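You operate a simulated robot arm through the tools that you are given. There is no shell and no other tool.

Carry out the task below with a simulated robot arm. There is one attempt and no reset: what you move stays moved.

## Task
Fill the peg board and lay it in the game bits drawer.
Fine: the teal and the orange peg go into the holes of their colours (the purple one is in already); the board lies beside the divider, which stays; shut the drawer.

It is judged by the outcome, as a careful person would: the job done as asked, and still so three seconds after it is handed in. It fails if anything else is knocked over, pushed out of place, dropped, spilled or broken.

## Robot
A 6-joint arm with a two-finger parallel gripper, fixed in place. Base frame: the origin is on the floor under the middle of its stand, x ahead of it, y to its left, z up. Units: mm, degrees, N and s.
With the tool pointing down near the work surface it reaches from about 120 to 660 mm from the base axis. Its first joint turns from -166.0 to 166.0 degrees. Payload 3.91 kg.
Tool frame: the origin (TCP) lies between the finger pads and is the grasp point; the fingertips stand 30 mm ahead of it; z points along the fingers, y is the line along which they close. The gripper opens to 110 mm. The fingers are 20 mm wide and 10 mm thick; the gripper's body (48 by 112 mm) begins 55 mm behind the TCP.
Orientation is that of the tool frame in the base frame, as [roll, pitch, yaw] about the fixed x, y, z axes, in that order (R = Rz(yaw) Ry(pitch) Rx(roll)). With the fingers straight down and closing along the base's y, the tool's x points along the base's -x, its y along +y and its z along -z.

## Interface
- The arm moves only by the tool send_rows. Its argument "rows" is a list of rows, each an object (a shift or turn left out is 0, a gripper value left out holds the last) with "travel": the shift along the base's x, y, z in mm, a list of three; "angular": the turn, a rotation vector about the base's x, y, z in degrees, a list of three; "jaw": the finger opening in mm, from 0 to 110. In form: [{"travel": [tx, ty, tz], "angular": [ax, ay, az], "jaw": jaw}, ...]. A call has 1 to 20 rows; each row is the pose to reach, as a shift and turn from the pose commanded when the call began. Rows are played at 5 a second. More than 50 mm and 8.6 degrees between two rows, or a gripper value outside its range, and nothing of the call is played. A pose out of reach is approached as far as the arm can. The call stops where the force on the tool passes 90 N (or 10 N more than at its start, if that is more) or the arm is blocked; 0.2 s more then pass. The fingers move at their own pace (about 45 mm/s each) and stop on an object; they squeeze with about 30 N. The grip force told is the motor's: it shows also when the fingers shut on nothing. Time passes only in rows, and 0.2 s behind the last, so rows that repeat a pose let the fingers close. It gives the time, the measured TCP pose, the force on the tool (base axes), the opening and the grip force at its end, in the units of the frame above (readings bear some noise), with the torque about the TCP (base axes, N m) and any sound that the robot's microphone picked up.
- Cameras (640 x 400 px; columns grow to the right, rows downward): "scene" is fixed at [50.2, -649.4, 1368.2]; the picture's right is [0.87, -0.50, 0.00], its down [-0.22, -0.38, -0.90] and it looks along [0.45, 0.78, -0.43] (base axes); focal length 319 px, centre (320, 200). "wrist" rides on the gripper at [71, 22, -107] in the tool frame; the picture's right is [-0.29, 0.96, 0.00], its down [-0.76, -0.23, -0.61] and it looks along [-0.58, -0.18, 0.79] (tool axes); focal length 243 px, centre (320, 200). There is no depth. A picture from a camera that has moved, and an enlarged one, comes with that camera's place and axes in the base frame and with its lens.
- get_image(camera): a new picture of that camera. No time passes.
- move_column(by): slides the trunk up (or, below 0, down) by that many mm; the arm rides with it, the base frame stays. It gives what a move gives, with no picture.
- enlarge(camera, box): a new picture of the part [left, top, right, bottom] of that camera's present view, enlarged. No time passes.
- finish_job(): hands the job in; it is judged then, once.

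Places have to be worked out from the pictures, the camera data and where the tool is seen. Open the gripper and draw the arm clear of the work before you hand the job in, unless the task says otherwise.

The tools are called as a command line: name --argument value ..., lists and objects as JSON in quotes. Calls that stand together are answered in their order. send_rows: Moves the arm, as the interface text tells. Its arguments: {"type":"object","properties":{"rows":{"type":"array"}},"required":["rows"]} The other tools are called the same way: move_column (by) moves the trunk up or down; get_image (camera) takes a picture; enlarge (camera, box) takes an enlarged picture of a part of a camera's view; finish_job () hands the job in.

At the start:

```text
time_s: 0.0
eef_pos: [397.3, 249.5, 1138.2]
tool_rot: [-180.0, 0.1, -180.0]
ft_force: [0.3, 0.4, -0.3]
moment: [-0.01, 0.04, 0.0]
finger_gap: 110.3
grip_force: 0.0
trunk travel left (down, up): [-500.0, 90.0]
```

scene: 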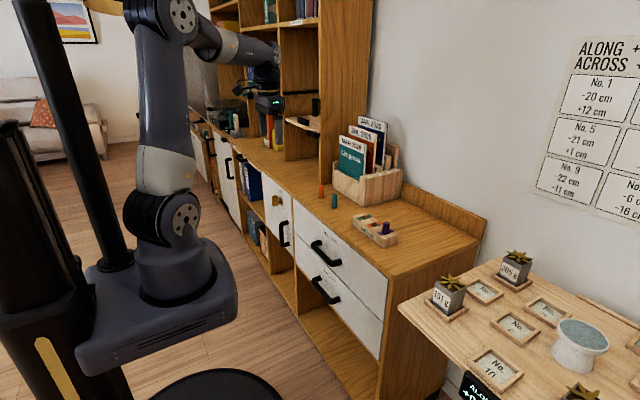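
wrist: 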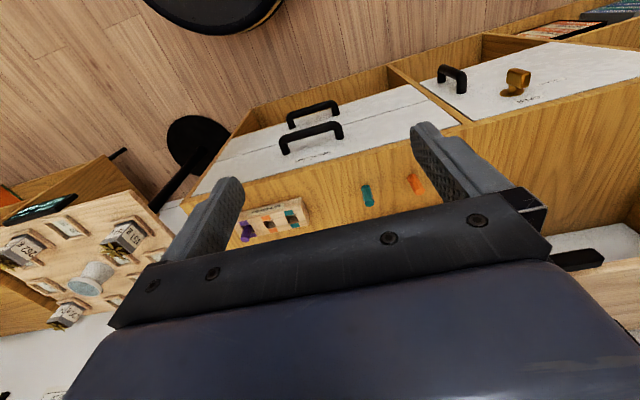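

I begin by looking closer at the counter, the board, the pegs and the drawers.

enlarge --camera "scene" --box '[260, 160, 420, 260]'

enlarge --camera "scene" --box '[240, 180, 400, 340]'

enlarge --camera "wrist" --box '[200, 60, 560, 285]'

```text
4.00 times, centred on (340, 210) of scene
camera zoom: at [50.2, -649.4, 1368.2], right [0.87, -0.5, 0.0], down [-0.22, -0.38, -0.9], along [0.45, 0.78, -0.43], focal length 1276 px, centre (240, 160)
```

zoom: 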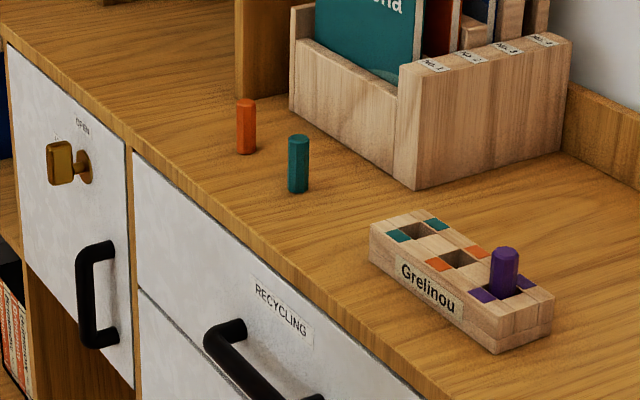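

```text
2.50 times, centred on (320, 260) of scene
camera zoom: at [50.2, -649.4, 1368.2], right [0.87, -0.5, 0.0], down [-0.22, -0.38, -0.9], along [0.45, 0.78, -0.43], focal length 798 px, centre (320, 50)
```

zoom: 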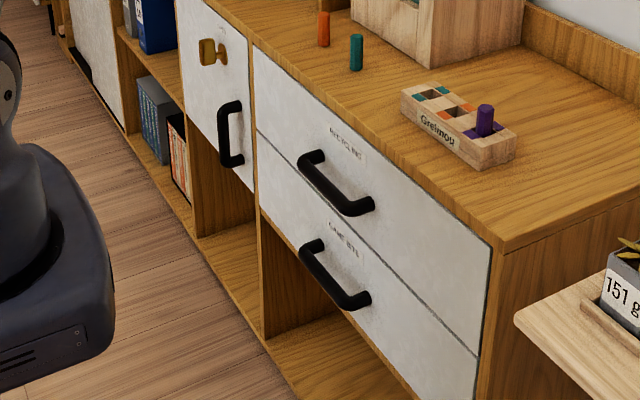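

```text
1.78 times, centred on (380, 172) of wrist
camera zoom: at [325.6, 271.1, 1245.6], right [0.29, 0.96, 0.0], down [0.76, -0.23, 0.61], along [0.58, -0.18, -0.79], focal length 431 px, centre (213, 249)
```

zoom: 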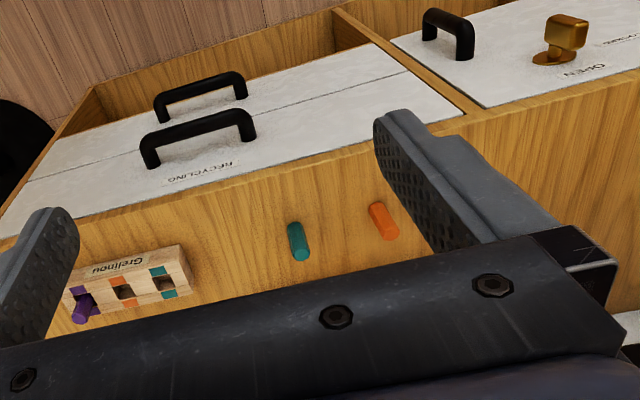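

The pegs stand upright near x≈645 (teal at y≈276, orange at y≈375). The board is at about x≈630–693, y≈-33 to 127, on a counter at z≈812. I'll read the drawer labels and look closely at the board.

enlarge --camera "scene" --box '[290, 225, 370, 310]'

enlarge --camera "scene" --box '[340, 200, 410, 255]'

enlarge --camera "scene" --box '[260, 180, 310, 250]'

enlarge --camera "scene" --box '[0, 0, 290, 400]'

```text
4.71 times, centred on (330, 268) of scene
camera zoom: at [50.2, -649.4, 1368.2], right [0.87, -0.5, 0.0], down [-0.22, -0.38, -0.9], along [0.45, 0.78, -0.43], focal length 1502 px, centre (273, -118)
```

zoom: 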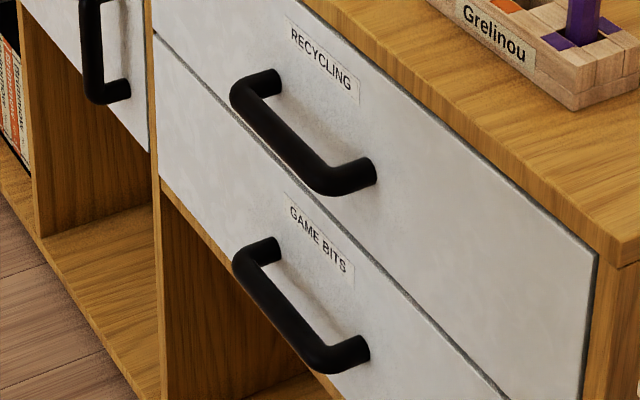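

```text
7.27 times, centred on (375, 228) of scene
camera zoom: at [50.2, -649.4, 1368.2], right [0.87, -0.5, 0.0], down [-0.22, -0.38, -0.9], along [0.45, 0.78, -0.43], focal length 2321 px, centre (-80, 0)
```

zoom: 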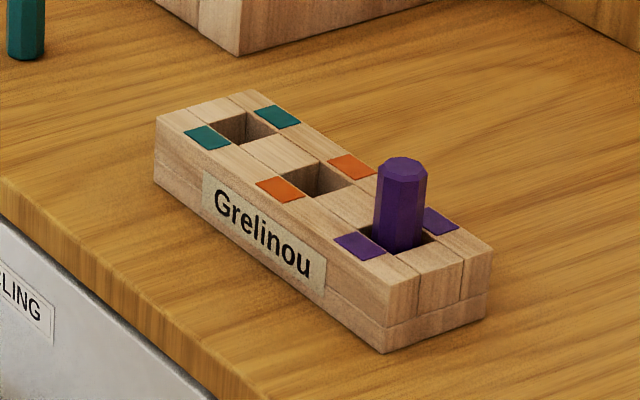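

```text
5.71 times, centred on (285, 215) of scene
camera zoom: at [50.2, -649.4, 1368.2], right [0.87, -0.5, 0.0], down [-0.22, -0.38, -0.9], along [0.45, 0.78, -0.43], focal length 1824 px, centre (520, 114)
```

zoom: 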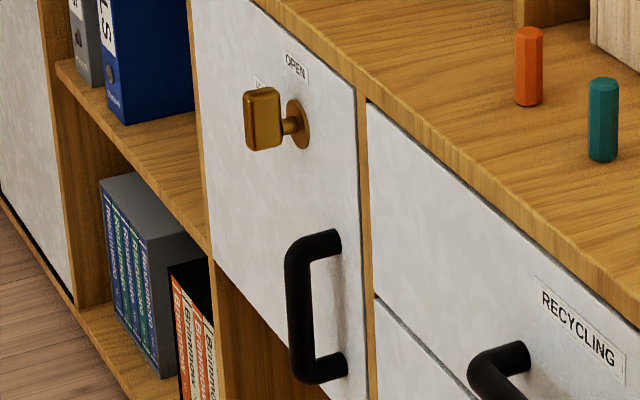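

```text
1.00 times, centred on (145, 200) of scene (not enlarged: the box is as wide or as high as the picture)
camera zoom: at [50.2, -649.4, 1368.2], right [0.87, -0.5, 0.0], down [-0.22, -0.38, -0.9], along [0.45, 0.78, -0.43], focal length 319 px, centre (495, 200)
```

zoom: 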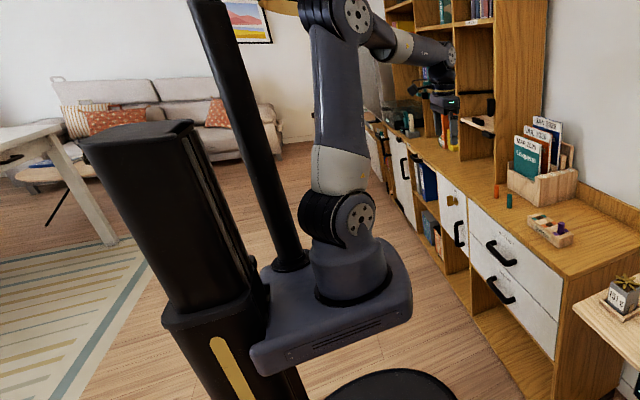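

Labels confirm that the lower drawer is GAME BITS and the board's holes run teal (y≈105), orange (y≈51), purple (y≈-5). I move the arm forward and down to test the reach and get a closer wrist view.

send_rows --rows '[{"travel": [40, 0, -18]}, {"travel": [80, 0, -36]}, {"travel": [120, 0, -54]}, {"travel": [160, 0, -72]}, {"travel": [200, 0, -90]}, {"travel": [200, 0, -90]}]'

```text
time_s: 1.4
eef_pos: [598.2, 250.0, 1047.8]
tool_rot: [180.0, 0.0, -180.0]
ft_force: [0.5, -0.8, -0.7]
moment: [-0.03, 0.03, 0.04]
finger_gap: 109.8
grip_force: 0.0
trunk travel left (down, up): [-500.0, 90.0]
```

The arm reached (598, 250, 1048) without trouble. I take pictures from here.

get_image --camera "wrist"

get_image --camera "scene"

```text
taken
camera wrist: at [525.9, 270.6, 1155.5], right [0.29, 0.96, 0.0], down [0.76, -0.23, 0.61], along [0.58, -0.18, -0.79], focal length 243 px, centre (320, 200)
```

wrist: 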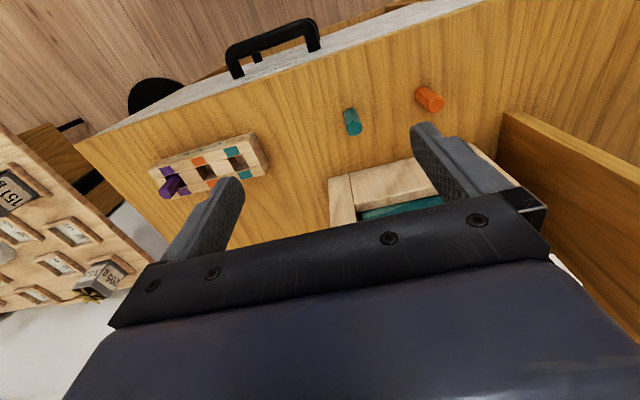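

```text
taken
```

scene: 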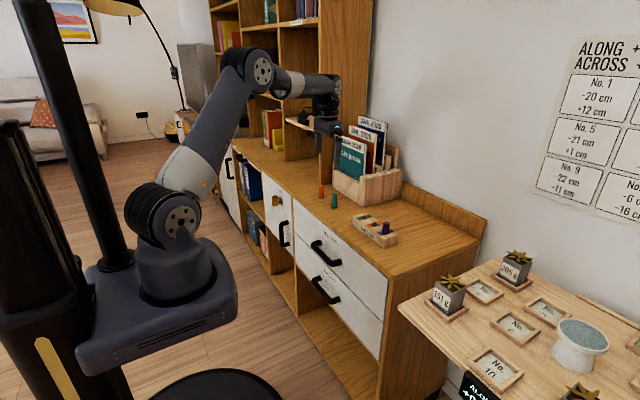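

The pegs, board and gripper fingers are in view; I enlarge them for better position fixes.

enlarge --camera "wrist" --box '[320, 70, 480, 170]'

enlarge --camera "wrist" --box '[130, 110, 290, 210]'

```text
4.00 times, centred on (400, 120) of wrist
camera zoom: at [525.9, 270.6, 1155.5], right [0.29, 0.96, 0.0], down [0.76, -0.23, 0.61], along [0.58, -0.18, -0.79], focal length 970 px, centre (0, 520)
```

zoom: 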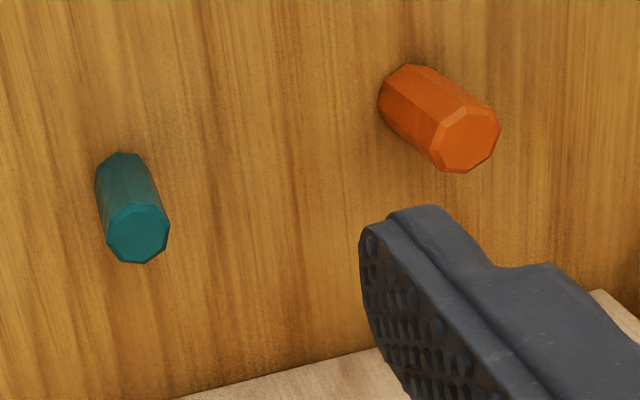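

```text
4.00 times, centred on (210, 160) of wrist
camera zoom: at [525.9, 270.6, 1155.5], right [0.29, 0.96, 0.0], down [0.76, -0.23, 0.61], along [0.58, -0.18, -0.79], focal length 970 px, centre (760, 360)
```

zoom: 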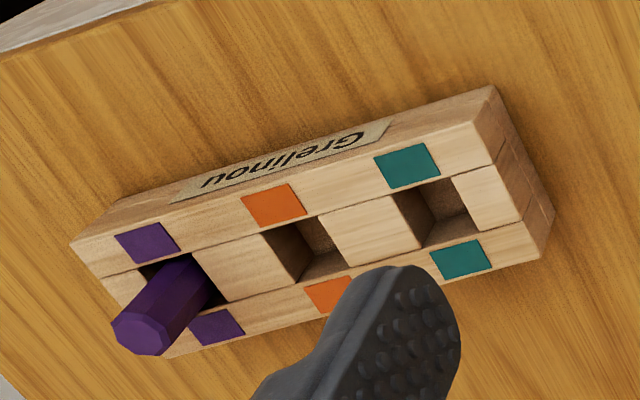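

Teal peg is at about (645, 279), orange at (645, 376), both about 60 mm tall and 20 mm across. I test straight-down reach above the teal peg, well clear of it, with the gripper half-closed.

send_rows --rows '[{"travel": [12, 7, -15], "jaw": 60}, {"travel": [24, 15, -30], "jaw": 60}, {"travel": [36, 22, -45], "jaw": 60}, {"travel": [47, 29, -60], "jaw": 60}, {"travel": [47, 29, -60], "jaw": 60}]'

```text
time_s: 2.6
eef_pos: [645.1, 280.0, 987.3]
tool_rot: [179.9, 0.0, -180.0]
ft_force: [-0.2, 0.0, 1.2]
moment: [0.02, 0.01, 0.02]
finger_gap: 60.0
grip_force: 0.0
trunk travel left (down, up): [-500.0, 90.0]
```

Straight-down reach works at r≈703. I descend to z≈930 above the teal peg and check alignment with the wrist camera.

send_rows --rows '[{"travel": [0, 0, -20]}, {"travel": [0, 0, -40]}, {"travel": [0, 0, -57]}, {"travel": [0, 0, -57]}]'

get_image --camera "wrist"

enlarge --camera "scene" --box '[280, 120, 400, 220]'

```text
time_s: 3.6
eef_pos: [644.8, 278.8, 931.2]
tool_rot: [-180.0, 0.0, -180.0]
ft_force: [0.0, 0.0, 0.1]
moment: [-0.01, 0.03, 0.0]
finger_gap: 60.0
grip_force: 0.1
trunk travel left (down, up): [-500.0, 90.0]
```

```text
taken
camera wrist: at [573.1, 300.3, 1038.6], right [0.29, 0.96, 0.0], down [0.76, -0.23, 0.61], along [0.58, -0.18, -0.79], focal length 243 px, centre (320, 200)
```

wrist: 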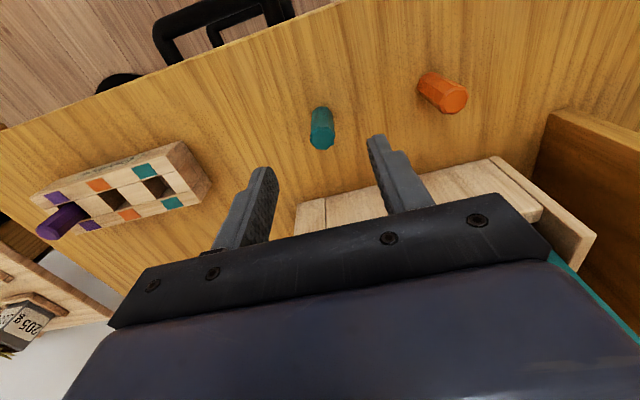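

```text
4.00 times, centred on (340, 170) of scene
camera zoom: at [50.2, -649.4, 1368.2], right [0.87, -0.5, 0.0], down [-0.22, -0.38, -0.9], along [0.45, 0.78, -0.43], focal length 1276 px, centre (240, 320)
```

zoom: 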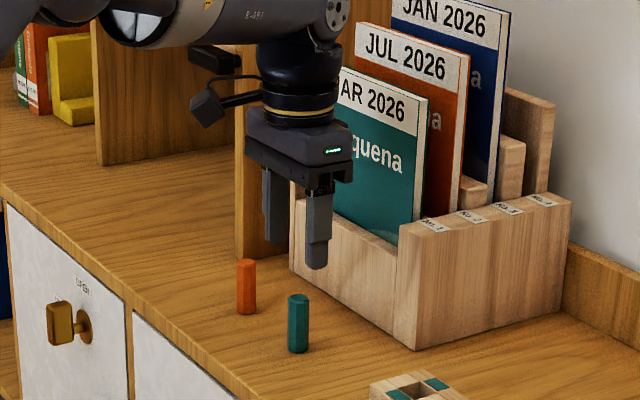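

I enlarge the wrist view to pin down the pegs and the board's holes from this pose.

enlarge --camera "wrist" --box '[280, 90, 400, 165]'

enlarge --camera "wrist" --box '[20, 130, 220, 255]'

enlarge --camera "wrist" --box '[390, 60, 490, 122]'

```text
5.33 times, centred on (340, 128) of wrist
camera zoom: at [573.1, 300.3, 1038.6], right [0.29, 0.96, 0.0], down [0.76, -0.23, 0.61], along [0.58, -0.18, -0.79], focal length 1294 px, centre (213, 587)
```

zoom: 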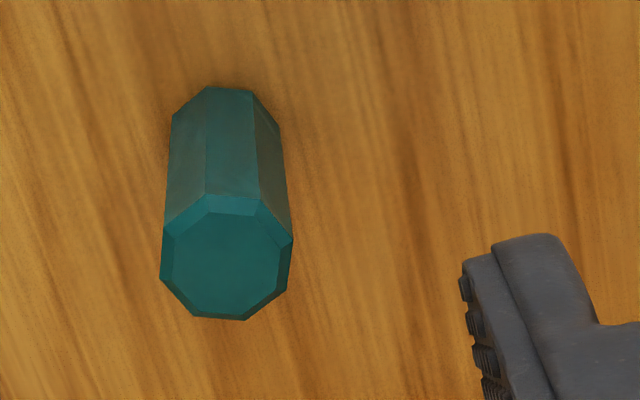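

```text
3.20 times, centred on (120, 192) of wrist
camera zoom: at [573.1, 300.3, 1038.6], right [0.29, 0.96, 0.0], down [0.76, -0.23, 0.61], along [0.58, -0.18, -0.79], focal length 776 px, centre (960, 224)
```

zoom: 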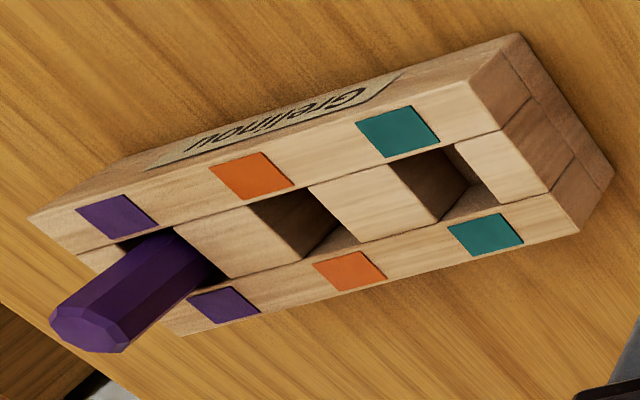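

```text
6.40 times, centred on (440, 91) of wrist
camera zoom: at [573.1, 300.3, 1038.6], right [0.29, 0.96, 0.0], down [0.76, -0.23, 0.61], along [0.58, -0.18, -0.79], focal length 1553 px, centre (-448, 898)
```

zoom: 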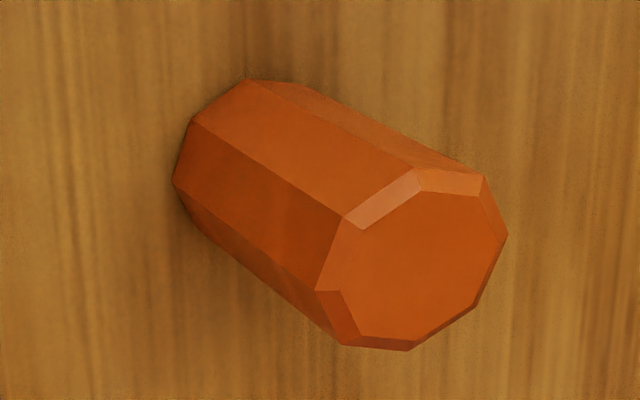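

Both octagonal pegs have flats turned about 22.5° from the base axes, so I yaw the gripper by -22.5° to meet the flats. Then I descend around the teal peg, with fingertips stopping about 25 mm above the counter.

send_rows --rows '[{"travel": [0, 0, 0], "angular": [0, 0, -7.5], "jaw": 50}, {"travel": [0, 1, 0], "angular": [0, 0, -15], "jaw": 50}, {"travel": [0, 1, 0], "angular": [0, 0, -22.5], "jaw": 50}, {"travel": [0, 1, -20], "angular": [0, 0, -22.5], "jaw": 50}, {"travel": [0, 1, -40], "angular": [0, 0, -22.5], "jaw": 50}, {"travel": [0, 1, -40], "angular": [0, 0, -22.5], "jaw": 50}]'

get_image --camera "wrist"

enlarge --camera "scene" --box '[290, 140, 390, 220]'

```text
time_s: 5.0
eef_pos: [644.1, 281.6, 890.5]
tool_rot: [-180.0, 0.0, 157.4]
ft_force: [0.5, -0.8, -0.9]
moment: [0.01, 0.02, 0.01]
finger_gap: 50.2
grip_force: 0.0
trunk travel left (down, up): [-500.0, 90.0]
```

```text
taken
camera wrist: at [586.6, 327.1, 998.5], right [0.63, 0.77, 0.0], down [0.61, -0.5, 0.61], along [0.47, -0.39, -0.79], focal length 243 px, centre (320, 200)
```

wrist: 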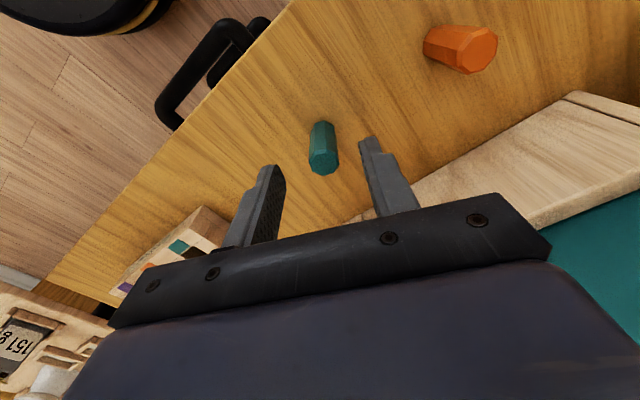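

```text
5.00 times, centred on (340, 180) of scene
camera zoom: at [50.2, -649.4, 1368.2], right [0.87, -0.5, 0.0], down [-0.22, -0.38, -0.9], along [0.45, 0.78, -0.43], focal length 1596 px, centre (220, 300)
```

zoom: 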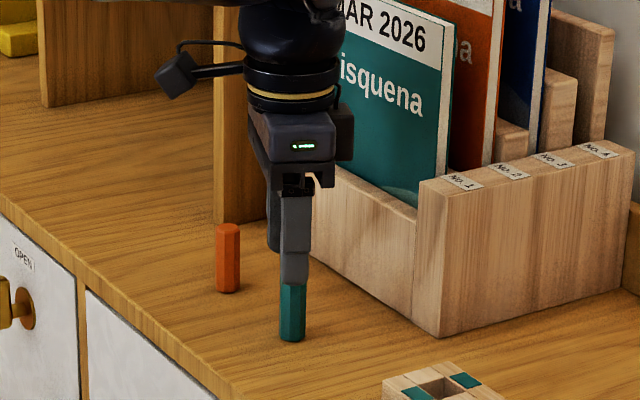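

The peg is nearly centred between the fingertips. I enlarge to measure the residual offset.

enlarge --camera "wrist" --box '[260, 110, 388, 190]'

```text
5.00 times, centred on (324, 150) of wrist
camera zoom: at [586.6, 327.1, 998.5], right [0.63, 0.77, 0.0], down [0.61, -0.5, 0.61], along [0.47, -0.39, -0.79], focal length 1213 px, centre (300, 450)
```

zoom: 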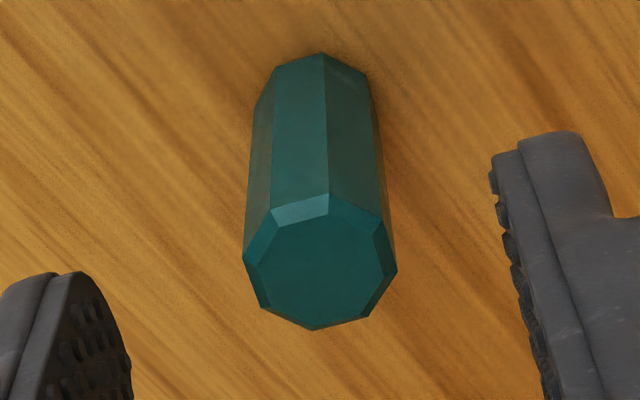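

The flats align with the pads; the peg sits about 3 mm towards tool +y. I correct that, lower to fingertips about 25 mm above the counter and close.

send_rows --rows '[{"travel": [1, 3, -12], "jaw": 50}, {"travel": [1, 3, -24], "jaw": 50}, {"travel": [1, 3, -24], "jaw": 50}, {"travel": [1, 3, -24], "jaw": 10}, {"travel": [1, 3, -24], "jaw": 10}, {"travel": [1, 3, -24], "jaw": 10}, {"travel": [1, 3, -24], "jaw": 10}, {"travel": [1, 3, -24], "jaw": 10}]'

```text
time_s: 6.8
eef_pos: [645.5, 284.2, 867.1]
tool_rot: [180.0, 0.0, 157.6]
ft_force: [0.8, -0.5, 0.1]
moment: [0.0, -0.02, 0.02]
finger_gap: 18.0
grip_force: 29.6
trunk travel left (down, up): [-500.0, 90.0]
```

The fingers stopped at 18.0 mm with a firm grip on the teal peg. I lift it 60 mm and turn the yaw back so its flats align with the hole.

send_rows --rows '[{"travel": [0, 0, 20]}, {"travel": [0, 0, 45]}, {"travel": [0, 0, 70]}, {"travel": [0, 0, 70], "angular": [0, 0, 7.5]}, {"travel": [0, 0, 70], "angular": [0, 0, 15]}, {"travel": [0, 0, 70], "angular": [0, 0, 22.5]}, {"travel": [0, -40, 70], "angular": [0, 0, 22.5]}, {"travel": [0, -80, 70], "angular": [0, 0, 22.5]}, {"travel": [0, -100, 70], "angular": [0, 0, 22.5]}, {"travel": [0, -100, 70], "angular": [0, 0, 22.5]}]'

get_image --camera "wrist"

enlarge --camera "scene" --box '[310, 160, 430, 260]'

```text
time_s: 9.0
eef_pos: [646.5, 182.9, 937.3]
tool_rot: [180.0, -0.1, 180.0]
ft_force: [0.3, -0.4, -0.4]
moment: [0.02, 0.01, 0.01]
finger_gap: 18.1
grip_force: 29.9
trunk travel left (down, up): [-500.0, 90.0]
```

```text
taken
camera wrist: at [573.2, 204.4, 1044.5], right [0.29, 0.96, 0.0], down [0.76, -0.23, 0.61], along [0.58, -0.18, -0.79], focal length 243 px, centre (320, 200)
```

wrist: 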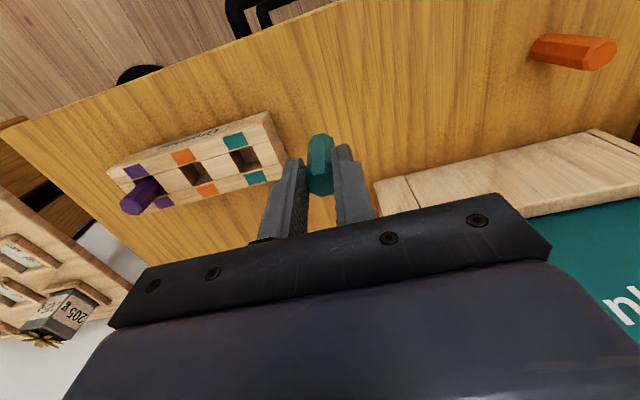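

```text
4.00 times, centred on (370, 210) of scene
camera zoom: at [50.2, -649.4, 1368.2], right [0.87, -0.5, 0.0], down [-0.22, -0.38, -0.9], along [0.45, 0.78, -0.43], focal length 1276 px, centre (120, 160)
```

zoom: 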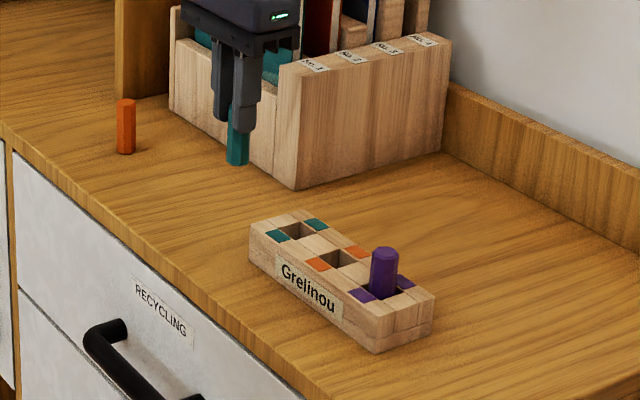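

The peg is held. I enlarge the board from here to recompute the teal hole's centre.

enlarge --camera "wrist" --box '[100, 100, 340, 250]'

```text
2.67 times, centred on (220, 175) of wrist
camera zoom: at [573.2, 204.4, 1044.5], right [0.29, 0.96, 0.0], down [0.76, -0.23, 0.61], along [0.58, -0.18, -0.79], focal length 647 px, centre (587, 267)
```

zoom: 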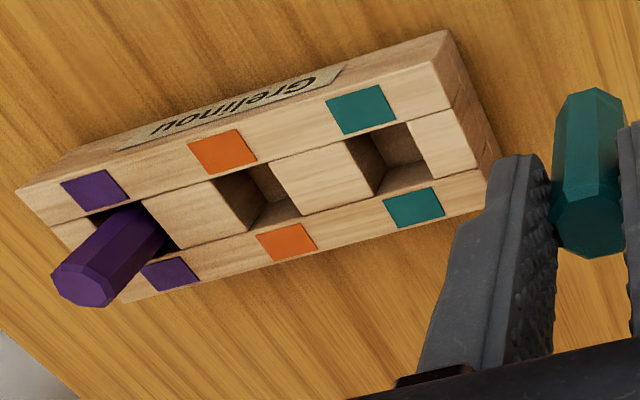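

Teal hole works out to about (657, 106). I move the peg over it, keeping the peg tip about 15 mm above the board.

send_rows --rows '[{"travel": [4, -25, 0]}, {"travel": [7, -50, 0]}, {"travel": [10.5, -76.5, 0]}, {"travel": [10.5, -76.5, -12]}, {"travel": [10.5, -76.5, -22]}, {"travel": [10.5, -76.5, -22]}]'

enlarge --camera "wrist" --box '[220, 80, 412, 200]'

enlarge --camera "scene" --box '[330, 180, 410, 250]'

```text
time_s: 10.4
eef_pos: [655.9, 106.3, 914.4]
tool_rot: [180.0, 0.0, 179.9]
ft_force: [-0.7, -0.2, 0.0]
moment: [0.02, -0.02, -0.01]
finger_gap: 17.9
grip_force: 30.3
trunk travel left (down, up): [-500.0, 90.0]
```

```text
3.33 times, centred on (316, 140) of wrist
camera zoom: at [583.9, 127.5, 1022.2], right [0.29, 0.96, 0.0], down [0.76, -0.23, 0.61], along [0.58, -0.18, -0.79], focal length 809 px, centre (333, 400)
```

zoom: 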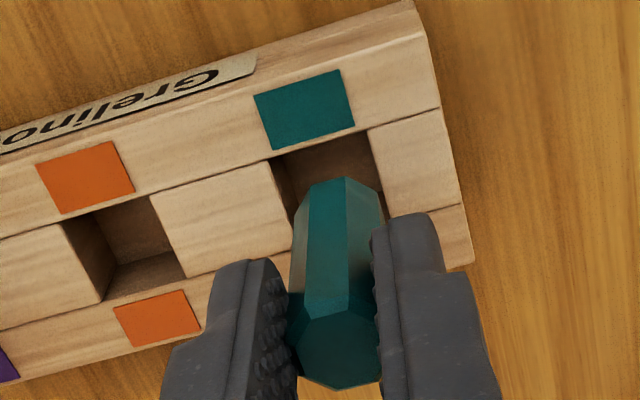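

```text
5.71 times, centred on (370, 215) of scene
camera zoom: at [50.2, -649.4, 1368.2], right [0.87, -0.5, 0.0], down [-0.22, -0.38, -0.9], along [0.45, 0.78, -0.43], focal length 1824 px, centre (34, 114)
```

zoom: 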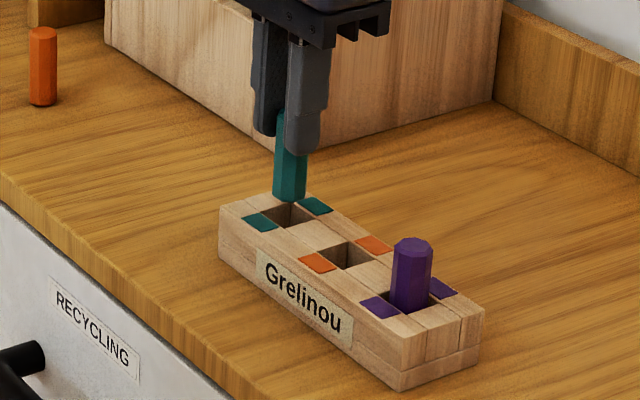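

Peg centre is about (657.4, 106.6) and the hole (22.4 mm square) is centred at about (657, 105.3). I correct by (-0.4, -1.2) and lower the tip just into the hole mouth, checking force.

send_rows --rows '[{"travel": [-0.4, -1.2, 0]}, {"travel": [-0.4, -1.2, -7]}, {"travel": [-0.4, -1.2, -13]}, {"travel": [-0.4, -1.2, -17]}, {"travel": [-0.4, -1.2, -20]}, {"travel": [-0.4, -1.2, -20]}]'

enlarge --camera "wrist" --box '[220, 80, 412, 200]'

enlarge --camera "scene" --box '[330, 180, 410, 250]'

```text
time_s: 11.8
eef_pos: [655.1, 105.1, 894.1]
tool_rot: [-179.9, 0.0, 180.0]
ft_force: [0.0, -0.4, 0.3]
moment: [0.0, -0.03, -0.01]
finger_gap: 18.2
grip_force: 30.1
trunk travel left (down, up): [-500.0, 90.0]
```

```text
3.33 times, centred on (316, 140) of wrist
camera zoom: at [583.3, 126.3, 1002.2], right [0.29, 0.96, 0.0], down [0.76, -0.23, 0.61], along [0.58, -0.18, -0.79], focal length 809 px, centre (333, 400)
```

zoom: 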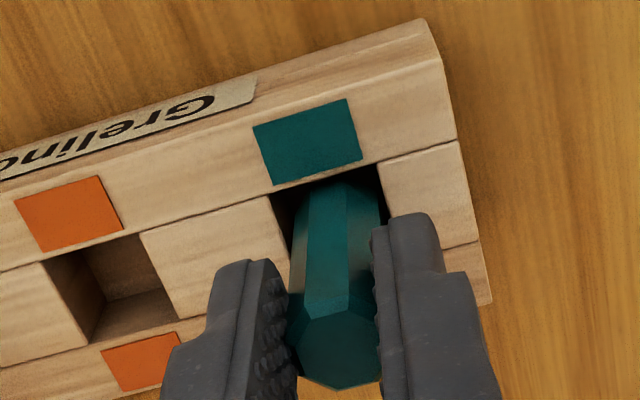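

```text
5.71 times, centred on (370, 215) of scene
camera zoom: at [50.2, -649.4, 1368.2], right [0.87, -0.5, 0.0], down [-0.22, -0.38, -0.9], along [0.45, 0.78, -0.43], focal length 1824 px, centre (34, 114)
```

zoom: 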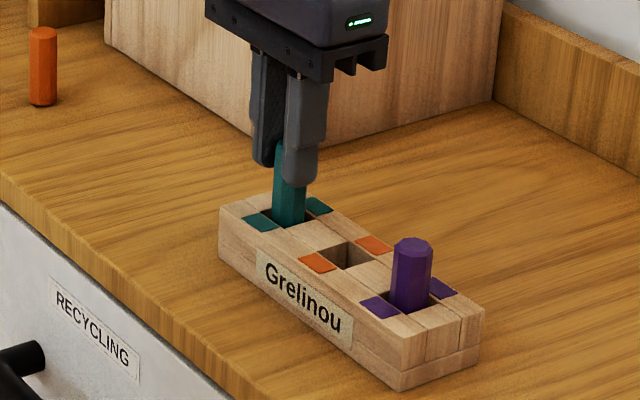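

The tip is in the hole without contact, slightly nearer the +y wall. I shift 1.2 mm to -y and lower further towards the bottom.

send_rows --rows '[{"travel": [0.5, -1.2, 0]}, {"travel": [0.5, -1.2, -4]}, {"travel": [0.5, -1.2, -8]}, {"travel": [0.5, -1.2, -11]}, {"travel": [0.5, -1.2, -11]}]'

enlarge --camera "wrist" --box '[220, 80, 412, 200]'

enlarge --camera "scene" --box '[330, 180, 410, 250]'

```text
time_s: 13.0
eef_pos: [655.6, 105.2, 883.4]
tool_rot: [179.9, 0.1, 179.9]
ft_force: [-0.1, 0.5, -1.6]
moment: [0.02, -0.02, 0.01]
finger_gap: 18.1
grip_force: 30.3
trunk travel left (down, up): [-500.0, 90.0]
```

```text
3.33 times, centred on (316, 140) of wrist
camera zoom: at [584.4, 125.5, 991.3], right [0.29, 0.96, 0.0], down [0.76, -0.23, 0.61], along [0.58, -0.18, -0.79], focal length 809 px, centre (333, 400)
```

zoom: 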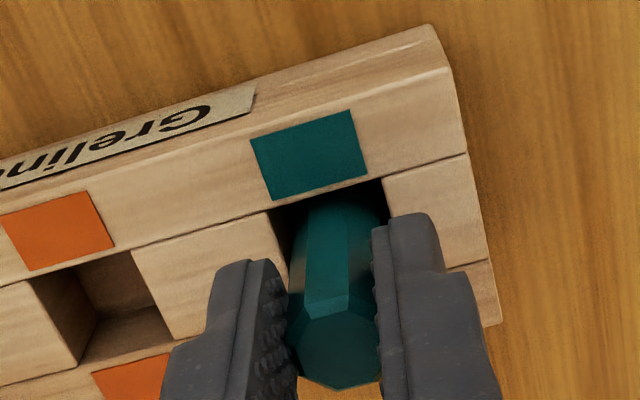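

```text
5.71 times, centred on (370, 215) of scene
camera zoom: at [50.2, -649.4, 1368.2], right [0.87, -0.5, 0.0], down [-0.22, -0.38, -0.9], along [0.45, 0.78, -0.43], focal length 1824 px, centre (34, 114)
```

zoom: 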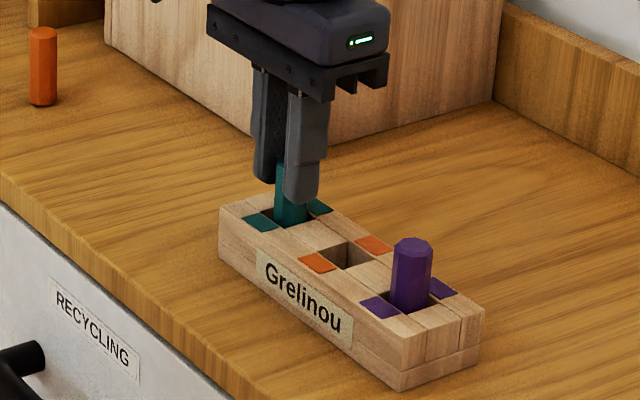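

No contact yet; peg base is around z≈828. I lower another few millimetres, watching for bottom contact.

send_rows --rows '[{"travel": [0, 0, -2]}, {"travel": [0, 0, -4]}, {"travel": [0, 0, -5]}, {"travel": [0, 0, -5]}]'

enlarge --camera "scene" --box '[345, 195, 393, 237]'

```text
time_s: 14.0
eef_pos: [655.8, 104.2, 879.4]
tool_rot: [-180.0, 0.1, -180.0]
ft_force: [-1.0, 0.9, 14.6]
moment: [-0.02, 0.01, 0.02]
finger_gap: 18.3
grip_force: 30.1
trunk travel left (down, up): [-500.0, 90.0]
```

```text
9.52 times, centred on (369, 216) of scene
camera zoom: at [50.2, -649.4, 1368.2], right [0.87, -0.5, 0.0], down [-0.22, -0.38, -0.9], along [0.45, 0.78, -0.43], focal length 3039 px, centre (-147, 48)
```

zoom: 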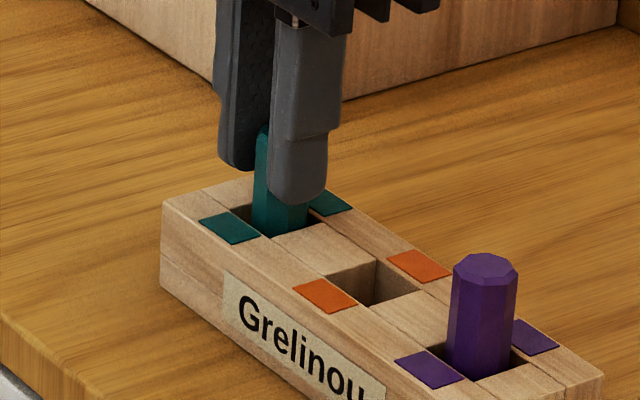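

An upward 14.6 N shows the peg has bottomed out (base z≈824). I release it, then rise straight up.

send_rows --rows '[{"travel": [0, 0, 1], "jaw": 18}, {"travel": [0, 0, 1], "jaw": 36}, {"travel": [0, 0, 1], "jaw": 36}, {"travel": [0, 0, 1], "jaw": 36}, {"travel": [0, 0, 20], "jaw": 36}, {"travel": [0, 0, 45], "jaw": 36}, {"travel": [0, 0, 70], "jaw": 36}, {"travel": [0, 0, 70], "jaw": 36}]'

enlarge --camera "scene" --box '[330, 180, 410, 250]'

enlarge --camera "wrist" --box '[160, 60, 400, 210]'

```text
time_s: 15.8
eef_pos: [656.6, 103.9, 950.1]
tool_rot: [-180.0, 0.0, -180.0]
ft_force: [-0.3, -0.6, 0.2]
moment: [0.01, -0.03, -0.02]
finger_gap: 35.9
grip_force: 0.1
trunk travel left (down, up): [-500.0, 90.0]
```

```text
5.71 times, centred on (370, 215) of scene
camera zoom: at [50.2, -649.4, 1368.2], right [0.87, -0.5, 0.0], down [-0.22, -0.38, -0.9], along [0.45, 0.78, -0.43], focal length 1824 px, centre (34, 114)
```

zoom: 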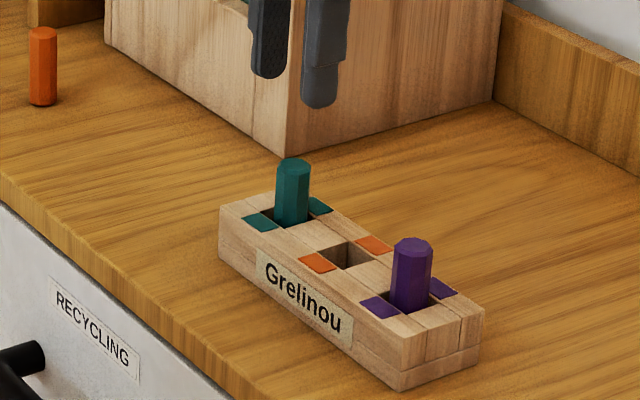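

```text
2.67 times, centred on (280, 135) of wrist
camera zoom: at [584.4, 124.8, 1057.1], right [0.29, 0.96, 0.0], down [0.76, -0.23, 0.61], along [0.58, -0.18, -0.79], focal length 647 px, centre (427, 373)
```

zoom: 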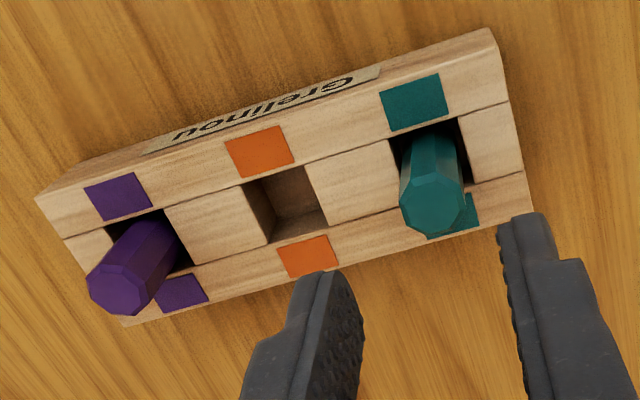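

The teal peg is seated upright. Now I travel to the orange peg, at about (645, 376), high enough to clear everything, yawing to match its flats.

send_rows --rows '[{"travel": [-2, 40, 5], "jaw": 50}, {"travel": [-4, 80, 5], "jaw": 50}, {"travel": [-6, 120, 5], "angular": [0, 0, -7.5], "jaw": 50}, {"travel": [-8, 160, 5], "angular": [0, 0, -15], "jaw": 50}, {"travel": [-10, 200, 5], "angular": [0, 0, -22.5], "jaw": 50}, {"travel": [-11, 240, 5], "angular": [0, 0, -22.5], "jaw": 50}, {"travel": [-11, 273, 5], "angular": [0, 0, -22.5], "jaw": 50}, {"travel": [-11, 273, -20], "angular": [0, 0, -22.5], "jaw": 50}, {"travel": [-11, 273, -20], "angular": [0, 0, -22.5], "jaw": 50}]'

get_image --camera "wrist"

get_image --camera "scene"

```text
time_s: 17.8
eef_pos: [644.8, 376.9, 928.7]
tool_rot: [179.9, 0.1, 157.5]
ft_force: [1.2, 0.7, -1.3]
moment: [0.04, -0.01, 0.0]
finger_gap: 50.0
grip_force: 0.1
out of reach, approached as far as the arm can: row 7
trunk travel left (down, up): [-500.0, 90.0]
```

```text
taken
camera wrist: at [586.2, 423.0, 1036.2], right [0.63, 0.77, 0.0], down [0.61, -0.5, 0.61], along [0.47, -0.38, -0.79], focal length 243 px, centre (320, 200)
```

wrist: 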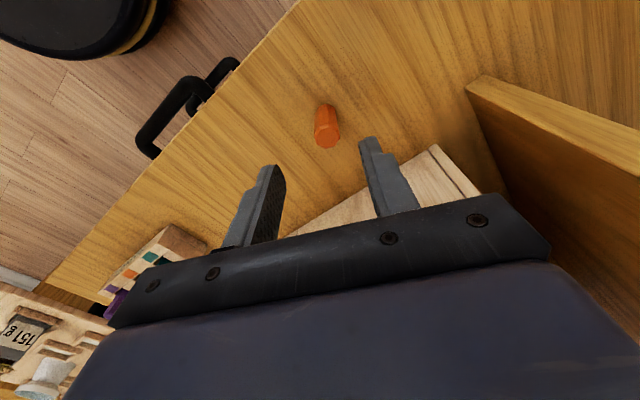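

```text
taken
```

scene: 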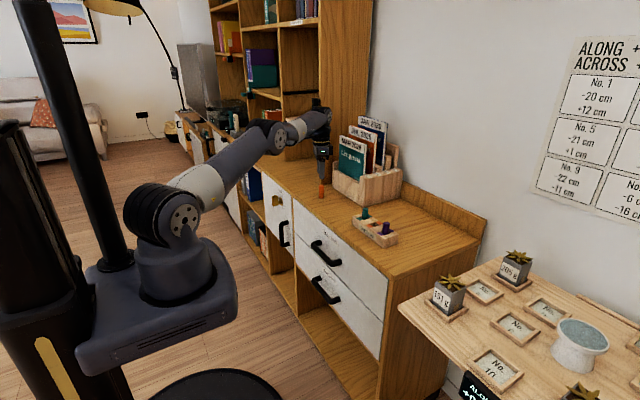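

At z≈929 the pose is reachable (only the higher row was out of reach). I enlarge the view to measure the orange peg's offset to the tool axis.

enlarge --camera "wrist" --box '[260, 90, 388, 170]'

```text
5.00 times, centred on (324, 130) of wrist
camera zoom: at [586.2, 423.0, 1036.2], right [0.63, 0.77, 0.0], down [0.61, -0.5, 0.61], along [0.47, -0.38, -0.79], focal length 1213 px, centre (300, 550)
```

zoom: 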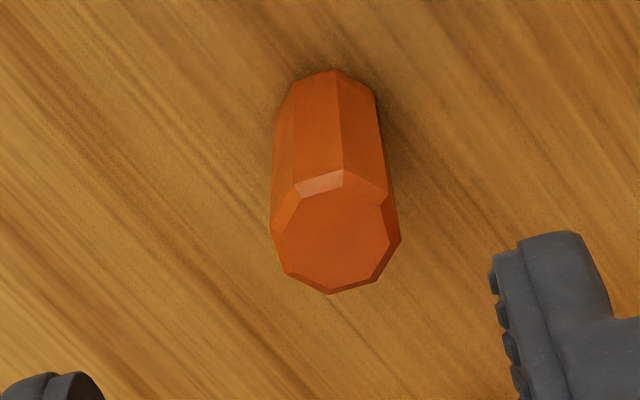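

The orange peg is about 6 mm towards tool +y. I shift by (2.4, 5.7), lower to z≈892, and re-check.

send_rows --rows '[{"travel": [2.4, 5.7, -5], "jaw": 50}, {"travel": [2.4, 5.7, -20], "jaw": 50}, {"travel": [2.4, 5.7, -37], "jaw": 50}, {"travel": [2.4, 5.7, -37], "jaw": 50}]'

enlarge --camera "wrist" --box '[260, 110, 388, 190]'

```text
time_s: 18.8
eef_pos: [644.6, 381.8, 891.3]
tool_rot: [179.9, 0.2, 157.5]
ft_force: [0.7, -0.2, -0.1]
moment: [0.0, 0.0, 0.01]
finger_gap: 50.2
grip_force: 0.0
out of reach, approached as far as the arm can: row 1, 2, 3, 4
trunk travel left (down, up): [-500.0, 90.0]
```

```text
5.00 times, centred on (324, 150) of wrist
camera zoom: at [586.4, 427.8, 999.4], right [0.63, 0.77, 0.0], down [0.61, -0.5, 0.61], along [0.47, -0.38, -0.79], focal length 1213 px, centre (300, 450)
```

zoom: 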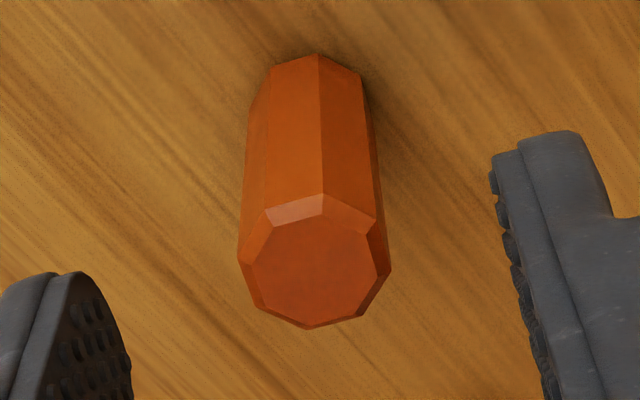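

The arm's limit (r≈750) leaves the peg 2.6 mm off in the closing direction. I turn the gripper 45° to the other flat pair, so closing is tangential and the leftover lies along the pads.

send_rows --rows '[{"travel": [-4, 1, 6], "angular": [0, 0, 0], "jaw": 50}, {"travel": [-4, 1, 6], "angular": [0, 0, 8], "jaw": 50}, {"travel": [-4, 1, 6], "angular": [0, 0, 16], "jaw": 50}, {"travel": [-4, 1, 6], "angular": [0, 0, 24], "jaw": 50}, {"travel": [-4, 1, 6], "angular": [0, 0, 32], "jaw": 50}, {"travel": [-4, 1, 6], "angular": [0, 0, 40], "jaw": 50}, {"travel": [-4, 1, 6], "angular": [0, 0, 45], "jaw": 50}, {"travel": [-4, 1, 6], "angular": [0, 0, 45], "jaw": 50}]'

get_image --camera "wrist"

enlarge --camera "wrist" --box '[260, 110, 388, 190]'

```text
time_s: 20.6
eef_pos: [638.9, 382.7, 896.6]
tool_rot: [180.0, 0.0, -157.4]
ft_force: [0.6, 0.8, 0.3]
moment: [0.02, 0.0, 0.0]
finger_gap: 50.2
grip_force: 0.1
trunk travel left (down, up): [-500.0, 90.0]
```

```text
taken
camera wrist: at [565.7, 374.1, 1005.5], right [-0.1, 0.99, 0.0], down [0.79, 0.08, 0.61], along [0.6, 0.06, -0.79], focal length 243 px, centre (320, 200)
```

wrist: 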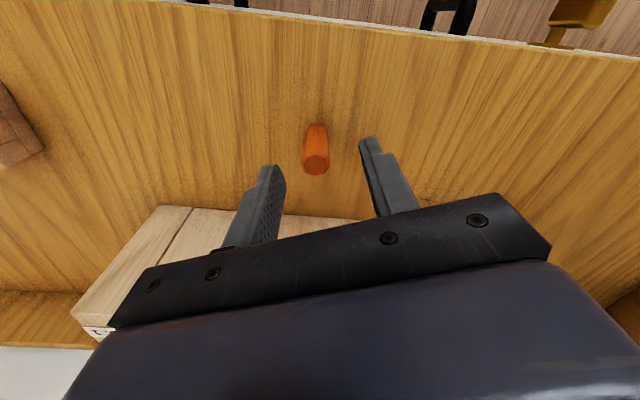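

```text
5.00 times, centred on (324, 150) of wrist
camera zoom: at [565.7, 374.1, 1005.5], right [-0.1, 0.99, 0.0], down [0.79, 0.08, 0.61], along [0.6, 0.06, -0.79], focal length 1213 px, centre (300, 450)
```

zoom: 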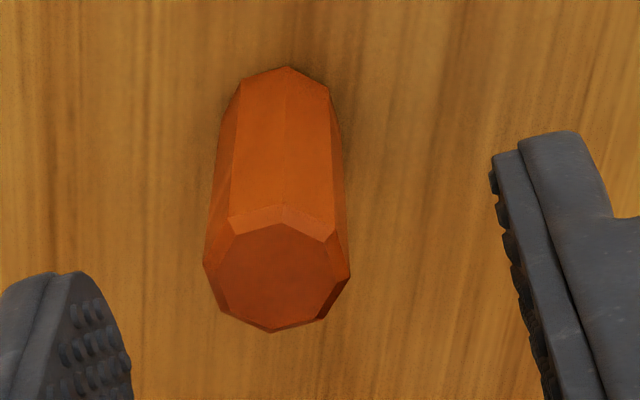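

From this pose the peg is at tool offset (-2.1, -3.3). I shift by (3.2, -2.2), lower to TCP z≈867 and check before closing.

send_rows --rows '[{"travel": [3.2, -2.2, 0], "jaw": 50}, {"travel": [3.2, -2.2, -10], "jaw": 50}, {"travel": [3.2, -2.2, -20], "jaw": 50}, {"travel": [3.2, -2.2, -30], "jaw": 50}, {"travel": [3.2, -2.2, -30], "jaw": 50}]'

enlarge --camera "wrist" --box '[260, 110, 388, 190]'

```text
time_s: 21.8
eef_pos: [643.4, 380.4, 866.5]
tool_rot: [-180.0, 0.0, -157.5]
ft_force: [0.3, -0.1, 0.6]
moment: [0.01, 0.0, -0.07]
finger_gap: 50.4
grip_force: 0.0
trunk travel left (down, up): [-500.0, 90.0]
```

```text
5.00 times, centred on (324, 150) of wrist
camera zoom: at [569.0, 372.3, 974.9], right [-0.1, 1.0, 0.0], down [0.79, 0.08, 0.61], along [0.6, 0.06, -0.79], focal length 1213 px, centre (300, 450)
```

zoom: 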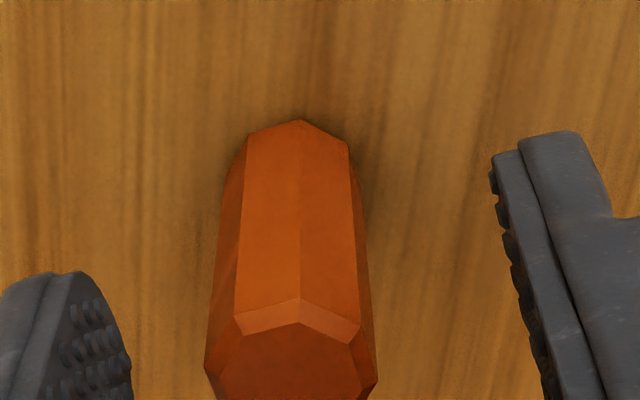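

The peg is centred between the pads. I close the gripper on it.

send_rows --rows '[{"travel": [0, 0, 0], "jaw": 30}, {"travel": [0, 0, 0], "jaw": 10}, {"travel": [0, 0, 0], "jaw": 10}, {"travel": [0, 0, 0], "jaw": 10}, {"travel": [0, 0, 0], "jaw": 10}]'

```text
time_s: 23.0
eef_pos: [644.3, 380.0, 866.6]
tool_rot: [-180.0, 0.0, -157.5]
ft_force: [-1.0, 0.0, -0.7]
moment: [-0.01, -0.02, 0.01]
finger_gap: 17.8
grip_force: 29.9
trunk travel left (down, up): [-500.0, 90.0]
```

Orange peg gripped at 17.8 mm. I lift it, turn back to zero yaw, rise to pass above the teal peg, and move over the orange hole.

send_rows --rows '[{"travel": [0, 0, 20]}, {"travel": [0, 0, 42]}, {"travel": [0, 0, 60]}, {"travel": [0, -40, 62], "angular": [0, 0, -7.5]}, {"travel": [0, -80, 72], "angular": [0, 0, -15]}, {"travel": [0, -125, 85], "angular": [0, 0, -22.5]}, {"travel": [3, -170, 95], "angular": [0, 0, -22.5]}, {"travel": [6, -215, 95], "angular": [0, 0, -22.5]}, {"travel": [9, -260, 95], "angular": [0, 0, -22.5]}, {"travel": [11.5, -300, 95], "angular": [0, 0, -22.5]}, {"travel": [11.5, -329.5, 95], "angular": [0, 0, -22.5]}, {"travel": [11.5, -329.5, 95], "angular": [0, 0, -22.5]}]'

get_image --camera "wrist"

enlarge --camera "wrist" --box '[220, 80, 412, 200]'

enlarge --camera "scene" --box '[330, 180, 410, 250]'

```text
time_s: 25.6
eef_pos: [654.3, 50.6, 961.0]
tool_rot: [179.9, 0.1, -180.0]
ft_force: [0.0, -0.3, -0.7]
moment: [-0.01, -0.05, -0.02]
finger_gap: 17.7
grip_force: 30.0
trunk travel left (down, up): [-500.0, 90.0]
```

```text
taken
camera wrist: at [583.4, 71.5, 1069.9], right [0.29, 0.96, 0.0], down [0.76, -0.23, 0.61], along [0.58, -0.18, -0.79], focal length 243 px, centre (320, 200)
```

wrist: 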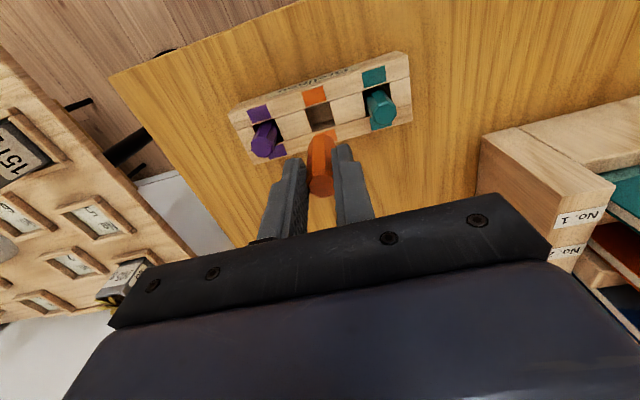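

```text
3.33 times, centred on (316, 140) of wrist
camera zoom: at [583.4, 71.5, 1069.9], right [0.29, 0.96, 0.0], down [0.76, -0.23, 0.61], along [0.58, -0.18, -0.79], focal length 809 px, centre (333, 400)
```

zoom: 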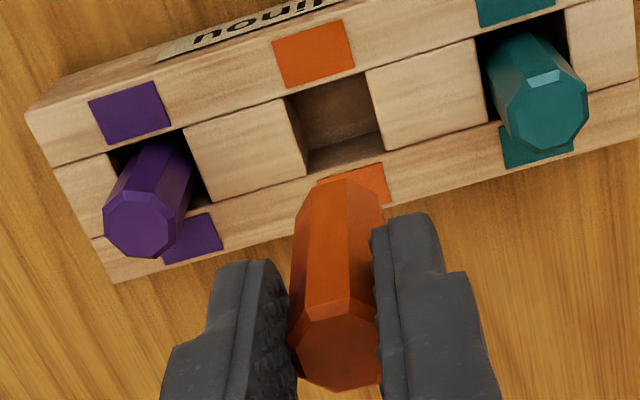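

```text
5.71 times, centred on (370, 215) of scene
camera zoom: at [50.2, -649.4, 1368.2], right [0.87, -0.5, 0.0], down [-0.22, -0.38, -0.9], along [0.45, 0.78, -0.43], focal length 1824 px, centre (34, 114)
```

zoom: 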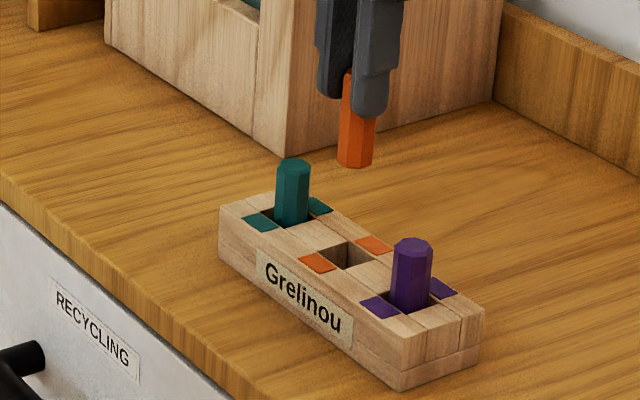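

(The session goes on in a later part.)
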